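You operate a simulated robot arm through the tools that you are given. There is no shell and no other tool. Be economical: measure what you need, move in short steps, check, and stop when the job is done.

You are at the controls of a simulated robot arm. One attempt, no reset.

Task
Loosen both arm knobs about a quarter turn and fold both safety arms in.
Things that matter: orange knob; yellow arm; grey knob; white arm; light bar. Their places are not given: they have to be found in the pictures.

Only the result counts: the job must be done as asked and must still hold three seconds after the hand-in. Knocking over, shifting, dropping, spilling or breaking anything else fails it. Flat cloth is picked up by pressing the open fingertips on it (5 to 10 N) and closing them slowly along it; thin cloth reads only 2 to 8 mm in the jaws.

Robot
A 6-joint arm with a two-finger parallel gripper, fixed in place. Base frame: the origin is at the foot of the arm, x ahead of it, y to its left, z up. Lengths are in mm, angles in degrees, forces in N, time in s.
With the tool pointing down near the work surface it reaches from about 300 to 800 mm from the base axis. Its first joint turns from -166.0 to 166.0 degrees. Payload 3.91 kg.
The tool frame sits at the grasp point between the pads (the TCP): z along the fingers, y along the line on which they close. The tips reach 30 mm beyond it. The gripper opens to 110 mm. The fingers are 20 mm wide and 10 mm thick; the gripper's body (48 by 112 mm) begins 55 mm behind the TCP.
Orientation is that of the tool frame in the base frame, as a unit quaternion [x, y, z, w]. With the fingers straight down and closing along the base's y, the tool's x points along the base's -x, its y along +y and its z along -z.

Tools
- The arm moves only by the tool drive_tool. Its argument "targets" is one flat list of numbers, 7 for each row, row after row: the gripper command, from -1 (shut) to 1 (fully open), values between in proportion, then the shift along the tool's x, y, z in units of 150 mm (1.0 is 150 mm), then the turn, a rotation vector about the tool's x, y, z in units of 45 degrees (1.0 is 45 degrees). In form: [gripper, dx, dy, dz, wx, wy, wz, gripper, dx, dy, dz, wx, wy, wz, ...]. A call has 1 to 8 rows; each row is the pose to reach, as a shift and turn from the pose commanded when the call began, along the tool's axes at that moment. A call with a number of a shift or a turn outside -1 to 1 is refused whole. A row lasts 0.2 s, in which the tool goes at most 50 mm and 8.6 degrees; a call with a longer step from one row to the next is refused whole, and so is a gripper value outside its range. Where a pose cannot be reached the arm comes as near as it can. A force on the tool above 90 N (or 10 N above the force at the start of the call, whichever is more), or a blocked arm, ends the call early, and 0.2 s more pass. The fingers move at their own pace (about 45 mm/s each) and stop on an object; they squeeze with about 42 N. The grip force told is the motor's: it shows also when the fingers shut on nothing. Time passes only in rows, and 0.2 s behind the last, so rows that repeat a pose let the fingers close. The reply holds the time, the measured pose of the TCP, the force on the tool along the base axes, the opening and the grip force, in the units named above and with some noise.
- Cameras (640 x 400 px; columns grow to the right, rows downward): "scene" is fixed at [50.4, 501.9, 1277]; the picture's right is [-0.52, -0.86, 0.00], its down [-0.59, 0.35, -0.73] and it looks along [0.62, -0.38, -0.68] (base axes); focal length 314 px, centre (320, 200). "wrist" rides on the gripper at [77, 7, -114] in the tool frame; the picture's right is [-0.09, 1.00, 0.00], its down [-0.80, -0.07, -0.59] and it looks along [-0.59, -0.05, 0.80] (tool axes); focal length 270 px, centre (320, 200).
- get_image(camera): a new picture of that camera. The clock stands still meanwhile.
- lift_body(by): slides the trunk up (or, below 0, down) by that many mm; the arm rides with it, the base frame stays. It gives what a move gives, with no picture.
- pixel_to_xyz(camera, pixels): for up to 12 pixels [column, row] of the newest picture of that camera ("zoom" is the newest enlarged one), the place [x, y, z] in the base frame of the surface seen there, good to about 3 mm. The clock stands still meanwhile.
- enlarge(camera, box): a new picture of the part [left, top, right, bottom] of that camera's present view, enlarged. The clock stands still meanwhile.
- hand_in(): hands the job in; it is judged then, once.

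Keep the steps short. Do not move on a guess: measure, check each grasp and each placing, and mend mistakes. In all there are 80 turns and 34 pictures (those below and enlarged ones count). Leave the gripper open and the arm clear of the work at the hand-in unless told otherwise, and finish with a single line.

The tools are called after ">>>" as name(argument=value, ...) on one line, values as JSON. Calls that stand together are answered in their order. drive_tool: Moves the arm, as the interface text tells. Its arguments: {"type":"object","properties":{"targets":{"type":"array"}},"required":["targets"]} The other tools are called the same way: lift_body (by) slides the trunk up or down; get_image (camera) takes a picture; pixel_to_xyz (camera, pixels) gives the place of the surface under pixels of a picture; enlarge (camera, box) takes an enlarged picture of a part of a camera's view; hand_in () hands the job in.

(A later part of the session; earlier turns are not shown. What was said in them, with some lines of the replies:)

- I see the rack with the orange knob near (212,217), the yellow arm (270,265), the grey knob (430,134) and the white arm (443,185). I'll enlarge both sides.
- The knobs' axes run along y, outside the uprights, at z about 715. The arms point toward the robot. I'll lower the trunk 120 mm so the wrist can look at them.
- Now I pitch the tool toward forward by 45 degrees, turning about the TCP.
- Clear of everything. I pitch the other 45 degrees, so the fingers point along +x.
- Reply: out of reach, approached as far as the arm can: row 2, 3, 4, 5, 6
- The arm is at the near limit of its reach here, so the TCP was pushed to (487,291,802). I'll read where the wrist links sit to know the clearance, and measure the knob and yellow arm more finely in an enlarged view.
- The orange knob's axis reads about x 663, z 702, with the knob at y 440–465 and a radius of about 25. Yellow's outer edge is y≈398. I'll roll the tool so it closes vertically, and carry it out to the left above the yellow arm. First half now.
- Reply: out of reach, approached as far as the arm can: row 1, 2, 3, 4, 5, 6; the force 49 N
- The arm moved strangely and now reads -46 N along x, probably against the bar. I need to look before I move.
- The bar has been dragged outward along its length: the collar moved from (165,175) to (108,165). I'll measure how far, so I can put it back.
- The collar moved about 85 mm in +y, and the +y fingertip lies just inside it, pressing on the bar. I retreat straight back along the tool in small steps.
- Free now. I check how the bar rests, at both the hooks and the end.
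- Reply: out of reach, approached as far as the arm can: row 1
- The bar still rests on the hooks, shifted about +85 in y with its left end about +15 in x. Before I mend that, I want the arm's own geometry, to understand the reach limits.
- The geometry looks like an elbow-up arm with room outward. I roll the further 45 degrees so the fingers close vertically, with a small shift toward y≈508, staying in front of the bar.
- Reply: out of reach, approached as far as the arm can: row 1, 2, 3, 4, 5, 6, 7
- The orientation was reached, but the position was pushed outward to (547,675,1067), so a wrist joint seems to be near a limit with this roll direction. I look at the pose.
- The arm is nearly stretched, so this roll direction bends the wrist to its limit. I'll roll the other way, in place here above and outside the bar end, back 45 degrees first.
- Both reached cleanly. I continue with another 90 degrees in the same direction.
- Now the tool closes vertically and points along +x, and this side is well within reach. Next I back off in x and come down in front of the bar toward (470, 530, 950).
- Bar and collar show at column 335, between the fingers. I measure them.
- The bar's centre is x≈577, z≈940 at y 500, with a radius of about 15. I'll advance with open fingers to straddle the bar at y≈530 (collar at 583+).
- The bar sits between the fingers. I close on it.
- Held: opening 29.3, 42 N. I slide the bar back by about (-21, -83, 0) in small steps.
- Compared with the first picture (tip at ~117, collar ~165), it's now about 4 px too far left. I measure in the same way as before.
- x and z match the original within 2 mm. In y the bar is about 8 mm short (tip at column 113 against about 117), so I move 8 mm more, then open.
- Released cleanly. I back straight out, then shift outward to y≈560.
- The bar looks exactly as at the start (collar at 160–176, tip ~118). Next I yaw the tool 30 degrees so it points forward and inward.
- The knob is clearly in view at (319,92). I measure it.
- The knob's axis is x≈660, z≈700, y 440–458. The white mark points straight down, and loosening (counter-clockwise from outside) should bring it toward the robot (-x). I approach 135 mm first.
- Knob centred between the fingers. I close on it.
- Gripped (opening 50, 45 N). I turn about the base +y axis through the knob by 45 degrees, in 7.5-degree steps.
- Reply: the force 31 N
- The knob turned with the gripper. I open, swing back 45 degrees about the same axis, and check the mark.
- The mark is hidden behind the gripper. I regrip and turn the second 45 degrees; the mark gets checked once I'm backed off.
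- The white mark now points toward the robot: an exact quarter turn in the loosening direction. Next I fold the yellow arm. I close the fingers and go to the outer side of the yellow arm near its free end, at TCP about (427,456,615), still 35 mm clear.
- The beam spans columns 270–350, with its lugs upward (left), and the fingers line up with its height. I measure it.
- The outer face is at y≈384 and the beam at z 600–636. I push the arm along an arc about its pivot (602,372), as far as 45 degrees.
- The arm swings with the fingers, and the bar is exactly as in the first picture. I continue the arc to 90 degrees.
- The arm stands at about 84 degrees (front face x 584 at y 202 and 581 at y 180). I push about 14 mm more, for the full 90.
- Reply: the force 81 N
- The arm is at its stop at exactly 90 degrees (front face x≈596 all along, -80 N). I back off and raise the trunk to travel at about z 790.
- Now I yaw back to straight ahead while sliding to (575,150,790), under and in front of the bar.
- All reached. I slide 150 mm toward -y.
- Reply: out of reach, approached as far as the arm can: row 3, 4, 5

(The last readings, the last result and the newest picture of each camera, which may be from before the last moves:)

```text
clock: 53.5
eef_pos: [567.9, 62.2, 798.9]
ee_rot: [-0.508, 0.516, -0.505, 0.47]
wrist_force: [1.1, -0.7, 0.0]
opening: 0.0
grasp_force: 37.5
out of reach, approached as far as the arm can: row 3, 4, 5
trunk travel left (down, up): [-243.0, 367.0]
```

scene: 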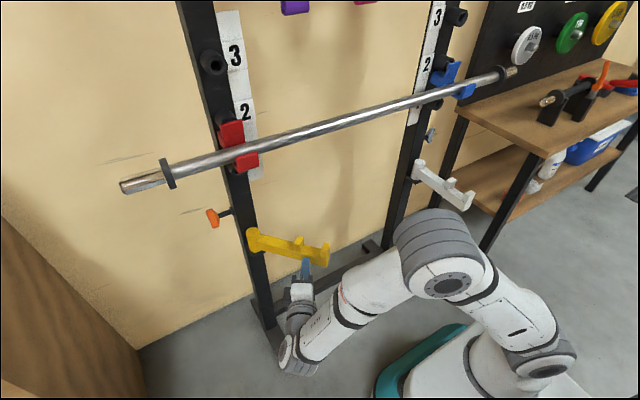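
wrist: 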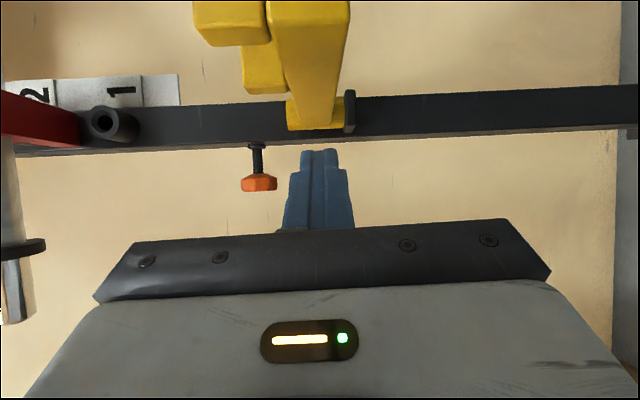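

This orientation runs out of reach near the middle. So I go back a little in y, then swing to the tool-down pose (its safe transit pose) while backing away from the bar.

>>> drive_tool(targets=[-1, -0.25, 0, 0, 0, 0, 0, -1, -0.5, 0, 0, 0, 0, 0])

>>> drive_tool(targets=[-1, 0, 0, -0.083, -0.096, 0.096, 0.096, -1, 0, 0, -0.167, -0.193, 0.193, 0.193, -1, 0, 0, -0.25, -0.289, 0.289, 0.289, -1, 0, 0, -0.333, -0.385, 0.385, 0.385, -1, 0, 0, -0.417, -0.481, 0.481, 0.481, -1, 0, 0, -0.5, -0.578, 0.578, 0.578, -1, 0, 0, -0.583, -0.674, 0.674, 0.674, -1, 0, 0, -0.667, -0.77, 0.77, 0.77])

```text
clock: 54.1
eef_pos: [568.3, 137.3, 795.2]
ee_rot: [0.516, -0.508, 0.496, -0.48]
wrist_force: [-0.2, 0.1, -0.3]
opening: 0.1
grasp_force: 38.1
trunk travel left (down, up): [-243.0, 367.0]
```

```text
clock: 55.9
eef_pos: [465.6, 136.7, 800.2]
ee_rot: [-0.296, 0.87, -0.294, 0.263]
wrist_force: [0.1, 0.2, 0.2]
opening: 0.0
grasp_force: 37.6
trunk travel left (down, up): [-243.0, 367.0]
```

Half done, all reached. I complete the turn to tool-down, backing off another 45 mm in x.

>>> drive_tool(targets=[-1, 0.05, 0.027, -0.047, -0.096, 0.096, 0.096, -1, 0.1, 0.054, -0.095, -0.193, 0.193, 0.193, -1, 0.15, 0.08, -0.14, -0.289, 0.289, 0.289, -1, 0.206, 0.108, -0.19, -0.385, 0.385, 0.385, -1, 0.206, 0.108, -0.19, -0.481, 0.481, 0.481, -1, 0.206, 0.108, -0.19, -0.578, 0.578, 0.578, -1, 0.206, 0.108, -0.19, -0.674, 0.674, 0.674, -1, 0.206, 0.108, -0.19, -0.77, 0.77, 0.77])

```text
clock: 57.7
eef_pos: [422.1, 135.8, 800.4]
ee_rot: [0.004, 1.0, -0.013, -0.025]
wrist_force: [0.1, 0.2, -0.3]
opening: 0.0
grasp_force: 38.0
trunk travel left (down, up): [-243.0, 367.0]
```

Tool-down at (422,136,800). I move along -y in front of everything, and meanwhile measure where the table on the right stands.

>>> pixel_to_xyz(camera="scene", pixels=[[547, 155], [460, 110], [515, 210], [475, 262], [625, 120], [540, 180], [470, 160], [512, 180]])

>>> drive_tool(targets=[-1, 0, -0.25, 0, 0, 0, 0, -1, 0, -0.5, 0, 0, 0, 0, -1, 0, -0.75, 0, 0, 0, 0, -1, 0, -1, 0, 0, 0, 0])

>>> drive_tool(targets=[-1, 0, -0.25, 0, 0, 0, 0, -1, 0, -0.5, 0, 0, 0, 0, -1, 0, -0.75, 0, 0, 0, 0, -1, 0, -1, 0, 0, 0, 0])

```text
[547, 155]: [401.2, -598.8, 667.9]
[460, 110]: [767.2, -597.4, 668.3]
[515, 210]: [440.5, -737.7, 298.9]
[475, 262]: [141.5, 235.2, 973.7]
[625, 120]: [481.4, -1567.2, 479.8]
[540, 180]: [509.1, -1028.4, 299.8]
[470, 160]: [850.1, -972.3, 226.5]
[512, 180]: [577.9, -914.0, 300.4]
```

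```text
clock: 58.7
eef_pos: [420.6, -14.0, 803.2]
ee_rot: [0.004, 1.0, -0.013, -0.024]
wrist_force: [-0.3, 0.6, 0.3]
opening: 0.2
grasp_force: 37.7
trunk travel left (down, up): [-243.0, 367.0]
```

```text
clock: 59.7
eef_pos: [417.1, -162.6, 807.9]
ee_rot: [0.004, 1.0, -0.012, -0.023]
wrist_force: [0.4, -0.6, -0.5]
opening: 0.0
grasp_force: 37.8
trunk travel left (down, up): [-243.0, 367.0]
```

The table edge is at y=-598, so there's room. I continue to y≈-420.

>>> drive_tool(targets=[-1, 0, -0.25, 0, 0, 0, 0, -1, 0, -0.5, 0, 0, 0, 0, -1, 0, -0.75, 0, 0, 0, 0, -1, 0, -1, 0, 0, 0, 0])

>>> drive_tool(targets=[-1, 0, -0.25, 0, 0, 0, 0, -1, 0, -0.5, 0, 0, 0, 0, -1, 0, -0.7, 0, 0, 0, 0])

```text
clock: 60.7
eef_pos: [417.6, -313.7, 811.8]
ee_rot: [0.004, 1.0, -0.013, -0.024]
wrist_force: [-0.6, 0.5, 0.3]
opening: 0.0
grasp_force: 37.4
trunk travel left (down, up): [-243.0, 367.0]
```

```text
clock: 61.5
eef_pos: [419.0, -418.5, 818.5]
ee_rot: [0.004, 1.0, -0.013, -0.023]
wrist_force: [0.0, 0.9, 0.0]
opening: 0.0
grasp_force: 37.7
trunk travel left (down, up): [-243.0, 367.0]
```

Now the mirrored turn: first 60 degrees toward pointing forward, rolled the other way.

>>> drive_tool(targets=[-1, -0.05, 0, 0, -0.096, -0.096, 0.096, -1, -0.1, 0, 0, -0.193, -0.193, 0.193, -1, -0.15, 0, 0, -0.289, -0.289, 0.289, -1, -0.2, 0, 0, -0.385, -0.385, 0.385, -1, -0.25, 0, 0, -0.481, -0.481, 0.481, -1, -0.3, 0, 0, -0.578, -0.578, 0.578, -1, -0.3, 0, 0, -0.674, -0.674, 0.674, -1, -0.3, 0, 0, -0.77, -0.77, 0.77])

```text
clock: 63.3
eef_pos: [462.8, -419.6, 812.4]
ee_rot: [0.296, 0.875, 0.27, 0.273]
wrist_force: [0.3, -0.5, 0.2]
opening: 0.0
grasp_force: 37.8
trunk travel left (down, up): [-243.0, 367.0]
```

>>> drive_tool(targets=[-1, -0.06, -0.014, 0.015, -0.096, -0.096, 0.096, -1, -0.12, -0.028, 0.03, -0.193, -0.193, 0.193, -1, -0.18, -0.042, 0.045, -0.289, -0.289, 0.289, -1, -0.24, -0.056, 0.06, -0.385, -0.385, 0.385, -1, -0.3, -0.07, 0.075, -0.481, -0.481, 0.481, -1, -0.358, -0.082, 0.087, -0.578, -0.578, 0.578, -1, -0.358, -0.082, 0.087, -0.674, -0.674, 0.674, -1, -0.358, -0.082, 0.087, -0.77, -0.77, 0.77])

```text
clock: 65.1
eef_pos: [503.1, -460.1, 815.2]
ee_rot: [0.507, 0.515, 0.48, 0.497]
wrist_force: [0.3, -0.4, 0.1]
opening: 0.0
grasp_force: 38.0
trunk travel left (down, up): [-243.0, 367.0]
```

Reached: tool pointing +x, camera inward. I yaw 20 degrees inward and lower the trunk by 115, then look at the grey knob.

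>>> drive_tool(targets=[-1, 0, 0, 0, 0, 0.15, 0, -1, 0, 0, 0, 0, 0.3, 0, -1, 0, 0, 0, 0, 0.444, 0])

>>> lift_body(by=-115)

>>> enlarge(camera="wrist", box=[160, 0, 480, 200])

```text
clock: 65.9
eef_pos: [503.5, -459.3, 813.7]
ee_rot: [0.418, 0.595, 0.56, 0.398]
wrist_force: [0.2, 0.2, 0.1]
opening: 0.1
grasp_force: 38.0
trunk travel left (down, up): [-243.0, 367.0]
```

```text
clock: 67.4
eef_pos: [502.1, -461.1, 697.7]
ee_rot: [0.416, 0.594, 0.56, 0.4]
wrist_force: [0.7, -0.6, -0.4]
opening: 0.1
grasp_force: 37.8
trunk travel left (down, up): [-128.0, 482.0]
```

```text
2.00 times, centred on (320, 100) of wrist
```

zoom: 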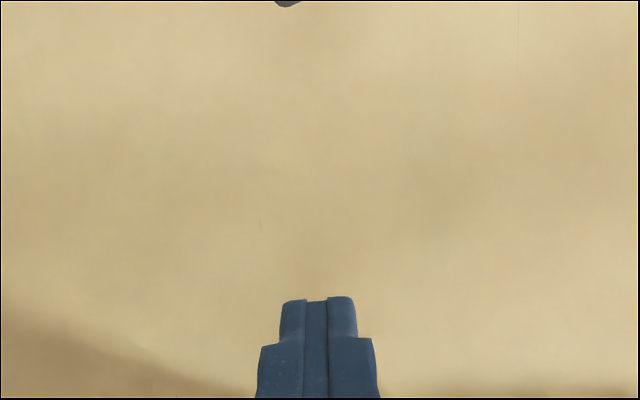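

The knob is only just at the top edge of the view, so I shift 50 mm inward and 20 mm back and look again.

>>> drive_tool(targets=[-1, 0.18, 0, -0.007, 0, 0, 0, -1, 0.358, 0.008, -0.015, 0, 0, 0])

>>> enlarge(camera="wrist", box=[240, 0, 400, 100])

>>> pixel_to_xyz(camera="zoom", pixels=[[320, 40], [320, 80], [320, 120], [320, 160], [320, 200], [280, 80], [360, 80], [240, 120], [280, 120], [360, 120], [400, 120], [320, 240]])

```text
clock: 68.0
eef_pos: [482.5, -408.5, 700.4]
ee_rot: [0.416, 0.594, 0.56, 0.4]
wrist_force: [0.2, 0.3, 0.0]
opening: 0.0
grasp_force: 37.7
trunk travel left (down, up): [-128.0, 482.0]
```

```text
4.00 times, centred on (320, 50) of wrist
```

zoom: 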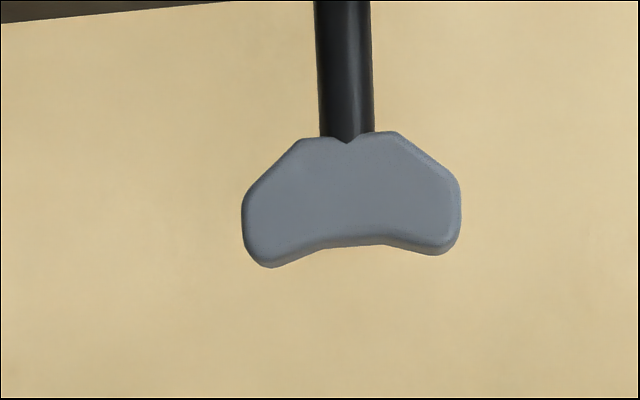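

```text
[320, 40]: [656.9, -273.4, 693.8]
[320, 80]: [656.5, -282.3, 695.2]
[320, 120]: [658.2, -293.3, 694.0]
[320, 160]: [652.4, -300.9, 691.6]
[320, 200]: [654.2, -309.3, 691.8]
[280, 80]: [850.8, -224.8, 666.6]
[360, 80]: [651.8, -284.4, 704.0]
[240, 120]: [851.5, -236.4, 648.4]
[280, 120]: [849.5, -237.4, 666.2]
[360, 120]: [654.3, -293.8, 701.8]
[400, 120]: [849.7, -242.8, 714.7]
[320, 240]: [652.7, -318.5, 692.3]
```

The wing knob stands exactly vertical: z 675–725, y -297 to -320, front face x≈652, axis about (660, z 699). Loosening must move the lower lobe away (+x) and up. I'll do that with the closed fingertips: tilt up about 10 degrees and place the tip just in front of the lower lobe, at about (630,-309,680).

>>> drive_tool(targets=[-1, 0.05, -0.05, 0.1, -0.05, -0.002, -0.018, -1, 0.1, -0.107, 0.25, -0.1, -0.003, -0.037, -1, 0.15, -0.107, 0.42, -0.15, -0.004, -0.055, -1, 0.2, -0.107, 0.6, -0.209, -0.006, -0.074, -1, 0.25, -0.107, 0.78, -0.209, -0.006, -0.074, -1, 0.298, -0.107, 0.956, -0.209, -0.006, -0.074])

>>> enlarge(camera="wrist", box=[200, 50, 440, 200])

>>> pixel_to_xyz(camera="zoom", pixels=[[320, 260], [290, 260], [350, 260], [320, 285], [320, 150], [320, 110], [360, 150], [270, 130]])

```text
clock: 69.4
eef_pos: [601.6, -320.0, 676.1]
ee_rot: [0.365, 0.557, 0.595, 0.45]
wrist_force: [-0.2, 1.1, 0.0]
opening: 0.0
grasp_force: 37.7
trunk travel left (down, up): [-128.0, 482.0]
```

```text
2.67 times, centred on (320, 125) of wrist
```

zoom: 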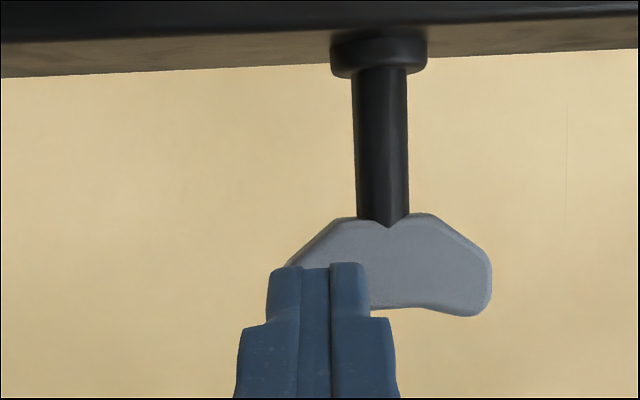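

```text
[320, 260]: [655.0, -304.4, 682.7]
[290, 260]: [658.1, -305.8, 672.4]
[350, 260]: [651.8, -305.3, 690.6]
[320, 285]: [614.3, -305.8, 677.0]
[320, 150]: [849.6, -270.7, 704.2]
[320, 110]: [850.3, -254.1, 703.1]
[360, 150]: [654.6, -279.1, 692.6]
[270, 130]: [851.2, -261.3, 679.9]
```

The fingertip (z 670–690) sits in front of the lower lobe. I push: first 7 mm lower and forward, then beneath and up, sweeping the lobe to horizontal.

>>> drive_tool(targets=[-1, -0.03, -0.059, 0.088, 0, 0, 0, -1, -0.052, -0.068, 0.151, 0, 0, 0, -1, -0.069, -0.075, 0.201, 0, 0, 0, -1, -0.084, -0.081, 0.244, 0, 0, 0, -1, -0.096, -0.068, 0.277, 0, 0, 0, -1, -0.106, -0.052, 0.305, 0, 0, 0, -1, -0.11, -0.036, 0.313, 0, 0, 0, -1, -0.11, -0.036, 0.313, 0, 0, 0])

>>> enlarge(camera="wrist", box=[200, 50, 440, 200])

>>> pixel_to_xyz(camera="zoom", pixels=[[370, 230], [390, 230], [410, 230], [380, 210], [400, 250], [380, 270], [400, 190], [430, 230]])

```text
clock: 71.2
eef_pos: [652.7, -320.3, 675.2]
ee_rot: [0.366, 0.557, 0.595, 0.45]
wrist_force: [-0.2, -0.2, -0.3]
opening: 0.3
grasp_force: 37.7
trunk travel left (down, up): [-128.0, 482.0]
```

```text
2.67 times, centred on (320, 125) of wrist
```

zoom: 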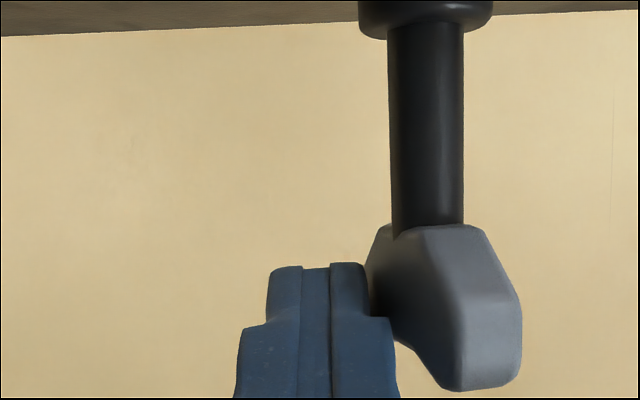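

```text
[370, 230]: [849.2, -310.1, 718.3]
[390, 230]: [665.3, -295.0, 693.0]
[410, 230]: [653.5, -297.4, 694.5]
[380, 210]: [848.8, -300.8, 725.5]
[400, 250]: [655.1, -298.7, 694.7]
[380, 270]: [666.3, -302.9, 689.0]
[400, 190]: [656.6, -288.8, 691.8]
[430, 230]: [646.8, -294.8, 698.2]
```

The wing has turned most of the way. I measure more points on its two visible faces from the same picture, to find the angle.

>>> pixel_to_xyz(camera="zoom", pixels=[[400, 280], [420, 280], [440, 280], [410, 310], [440, 310], [440, 340], [450, 370], [475, 290], [500, 290], [485, 330], [510, 330], [490, 370]])

```text
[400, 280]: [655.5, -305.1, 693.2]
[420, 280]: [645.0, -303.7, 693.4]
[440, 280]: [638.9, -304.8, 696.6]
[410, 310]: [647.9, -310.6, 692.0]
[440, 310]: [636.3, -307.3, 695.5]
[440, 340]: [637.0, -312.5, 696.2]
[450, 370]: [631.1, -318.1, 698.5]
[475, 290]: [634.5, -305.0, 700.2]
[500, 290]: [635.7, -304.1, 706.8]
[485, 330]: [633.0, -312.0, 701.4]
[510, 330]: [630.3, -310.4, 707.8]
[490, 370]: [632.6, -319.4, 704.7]
```

The lower face slopes about 10 degrees, so the wing has turned about 80. I raise the tip 4.5 mm to finish, then drop 6 mm and withdraw straight back along the tool.

>>> drive_tool(targets=[-1, -0.001, 0.015, 0.002, 0, 0, 0, -1, -0.002, 0.03, 0.003, 0, 0, 0, -1, -0.002, 0.03, 0.003, 0, 0, 0])

>>> drive_tool(targets=[-1, 0.003, -0.04, -0.005, 0, 0, 0, -1, 0.003, -0.04, -0.2, 0, 0, 0, -1, 0.003, -0.04, -0.45, 0, 0, 0, -1, 0.003, -0.04, -0.7, 0, 0, 0, -1, 0.003, -0.04, -0.9, 0, 0, 0])

```text
clock: 72.0
eef_pos: [651.8, -319.6, 679.1]
ee_rot: [0.368, 0.559, 0.593, 0.447]
wrist_force: [-4.0, 1.5, -10.4]
opening: 0.0
grasp_force: 37.6
trunk travel left (down, up): [-128.0, 482.0]
```

```text
clock: 73.2
eef_pos: [527.6, -367.5, 659.1]
ee_rot: [0.366, 0.558, 0.594, 0.449]
wrist_force: [0.0, 0.1, 0.1]
opening: 0.0
grasp_force: 37.5
trunk travel left (down, up): [-128.0, 482.0]
```

-10 N on the tip showed it lifted the lobe. Next I go beside the white arm, outer side, with yaw 32 degrees as on the left, then lower the trunk 45 mm to the beam's height.

>>> drive_tool(targets=[-1, 0.1, 0.02, -0.15, -0.004, 0.053, 0.006, -1, 0.2, 0.04, -0.3, -0.007, 0.106, 0.012, -1, 0.35, 0.06, -0.42, -0.011, 0.158, 0.018, -1, 0.5, 0.08, -0.505, -0.014, 0.211, 0.024, -1, 0.615, 0.099, -0.505, -0.018, 0.264, 0.03])

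>>> lift_body(by=-45)

>>> get_image(camera="scene")

>>> pixel_to_xyz(camera="scene", pixels=[[430, 134], [428, 137], [433, 133], [440, 185], [450, 192], [455, 198], [436, 137], [420, 170], [425, 175], [162, 175], [118, 184]])

```text
clock: 74.4
eef_pos: [424.2, -303.2, 662.3]
ee_rot: [0.306, 0.593, 0.637, 0.385]
wrist_force: [0.3, 0.1, 0.2]
opening: 0.2
grasp_force: 37.8
trunk travel left (down, up): [-128.0, 482.0]
```

```text
clock: 75.3
eef_pos: [423.8, -303.1, 616.2]
ee_rot: [0.306, 0.593, 0.638, 0.385]
wrist_force: [0.3, -0.4, -0.5]
opening: 0.0
grasp_force: 37.4
trunk travel left (down, up): [-83.0, 527.0]
```

```text
1 pictures are left
```

scene: 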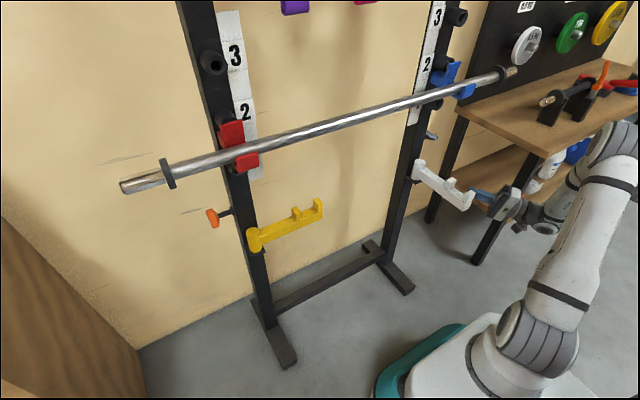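

```text
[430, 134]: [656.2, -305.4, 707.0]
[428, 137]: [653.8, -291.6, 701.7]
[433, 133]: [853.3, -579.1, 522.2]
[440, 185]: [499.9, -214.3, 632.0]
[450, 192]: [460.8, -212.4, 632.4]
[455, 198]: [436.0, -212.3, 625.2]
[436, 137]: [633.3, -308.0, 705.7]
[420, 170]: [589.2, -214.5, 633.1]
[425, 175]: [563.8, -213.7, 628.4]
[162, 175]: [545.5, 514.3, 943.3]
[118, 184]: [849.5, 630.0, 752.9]
```

The bar is at its original place, yellow is folded, and the grey wing's top surface is now level (z 707, 706 from x 656 to 633): a quarter turn. The white arm's centre is y≈-213. I push it along its arc to 45 degrees.

>>> drive_tool(targets=[-1, 0.139, 0, 0.095, 0, 0, 0, -1, 0.278, -0.002, 0.191, 0, 0, 0, -1, 0.39, -0.002, 0.257, 0, 0, 0, -1, 0.505, -0.002, 0.325, 0, 0, 0, -1, 0.604, -0.005, 0.413, 0, 0, 0, -1, 0.69, -0.01, 0.513, 0, 0, 0, -1, 0.763, -0.017, 0.623, 0, 0, 0, -1, 0.82, -0.027, 0.742, 0, 0, 0])

```text
clock: 77.1
eef_pos: [456.3, -140.4, 616.9]
ee_rot: [0.305, 0.593, 0.638, 0.385]
wrist_force: [-0.2, 0.0, 0.2]
opening: 0.0
grasp_force: 37.4
trunk travel left (down, up): [-83.0, 527.0]
```

Clean. I continue to 90 degrees.

>>> drive_tool(targets=[-1, 0.037, -0.011, 0.124, 0, 0, 0, -1, 0.073, -0.022, 0.248, 0, 0, 0, -1, 0.072, -0.037, 0.38, 0, 0, 0, -1, 0.071, -0.051, 0.51, 0, 0, 0, -1, 0.037, -0.067, 0.637, 0, 0, 0, -1, 0.002, -0.084, 0.763, 0, 0, 0])

```text
clock: 78.5
eef_pos: [553.7, -80.5, 616.6]
ee_rot: [0.306, 0.592, 0.639, 0.385]
wrist_force: [-0.3, 0.2, -0.3]
opening: 0.0
grasp_force: 37.1
trunk travel left (down, up): [-83.0, 527.0]
```

As on the left, I now press on in +x to the stop, watching the force.

>>> drive_tool(targets=[-1, -0.018, -0.005, 0.035, 0, 0, 0, -1, -0.034, -0.009, 0.065, 0, 0, 0, -1, -0.049, -0.014, 0.094, 0, 0, 0])

```text
clock: 79.3
eef_pos: [564.7, -79.6, 617.1]
ee_rot: [0.307, 0.592, 0.639, 0.384]
wrist_force: [-75.1, -11.7, -10.3]
opening: 0.0
grasp_force: 37.8
trunk travel left (down, up): [-83.0, 527.0]
```

The stop is reached at the same x (565) with -75 N. I withdraw and open the gripper, well clear, then take the last picture.

>>> drive_tool(targets=[-1, 0, 0, -0.12, 0, 0, 0, -1, 0, 0, -0.3, 0, 0, 0, -1, 0, 0, -0.5, 0, 0, 0, 1, 0, 0, -0.6, 0, 0, 0, 1, 0, 0, -0.6, 0, 0, 0, 1, 0, 0, -0.6, 0, 0, 0, 1, 0, 0, -0.6, 0, 0, 0, 1, 0, 0, -0.6, 0, 0, 0])

>>> get_image(camera="scene")

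>>> pixel_to_xyz(camera="scene", pixels=[[165, 175], [130, 186], [280, 138], [430, 134], [436, 137], [320, 215], [316, 213], [122, 188], [400, 165], [390, 172], [380, 178], [365, 183]])

```text
clock: 81.1
eef_pos: [495.0, -125.8, 606.4]
ee_rot: [0.306, 0.592, 0.638, 0.386]
wrist_force: [-0.6, -0.4, 0.5]
opening: 104.7
grasp_force: 0.0
trunk travel left (down, up): [-83.0, 527.0]
```

```text
0 pictures are left
```

scene: 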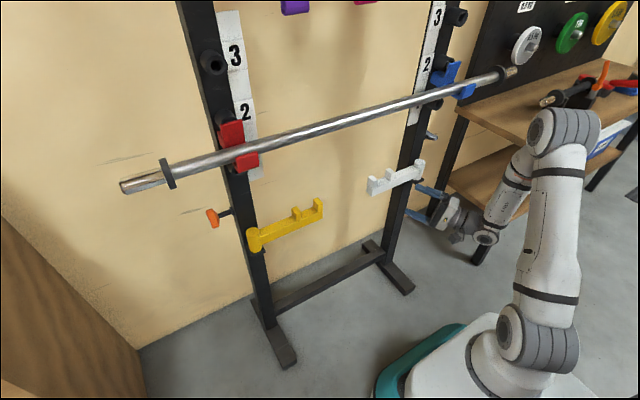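

```text
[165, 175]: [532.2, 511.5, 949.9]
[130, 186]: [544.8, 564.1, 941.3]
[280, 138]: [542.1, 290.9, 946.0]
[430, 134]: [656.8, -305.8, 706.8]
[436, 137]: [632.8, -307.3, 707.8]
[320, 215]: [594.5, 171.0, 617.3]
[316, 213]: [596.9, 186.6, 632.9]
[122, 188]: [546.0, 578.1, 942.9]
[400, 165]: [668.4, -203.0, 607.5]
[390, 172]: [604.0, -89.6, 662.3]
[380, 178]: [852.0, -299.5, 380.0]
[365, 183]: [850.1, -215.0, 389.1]
```

Both arms are folded to their stops, both knobs are turned a quarter, and the bar reads the same coordinates as at the start. The gripper is open, about 70 mm clear. I hand in.

>>> hand_in()

```text
The job is handed in.
```

Both knobs are loosened a quarter turn and both arms are folded in to their stops; on the way I knocked the light bar about 85 mm along its hooks, then slid it back to within a few mm of its starting place.
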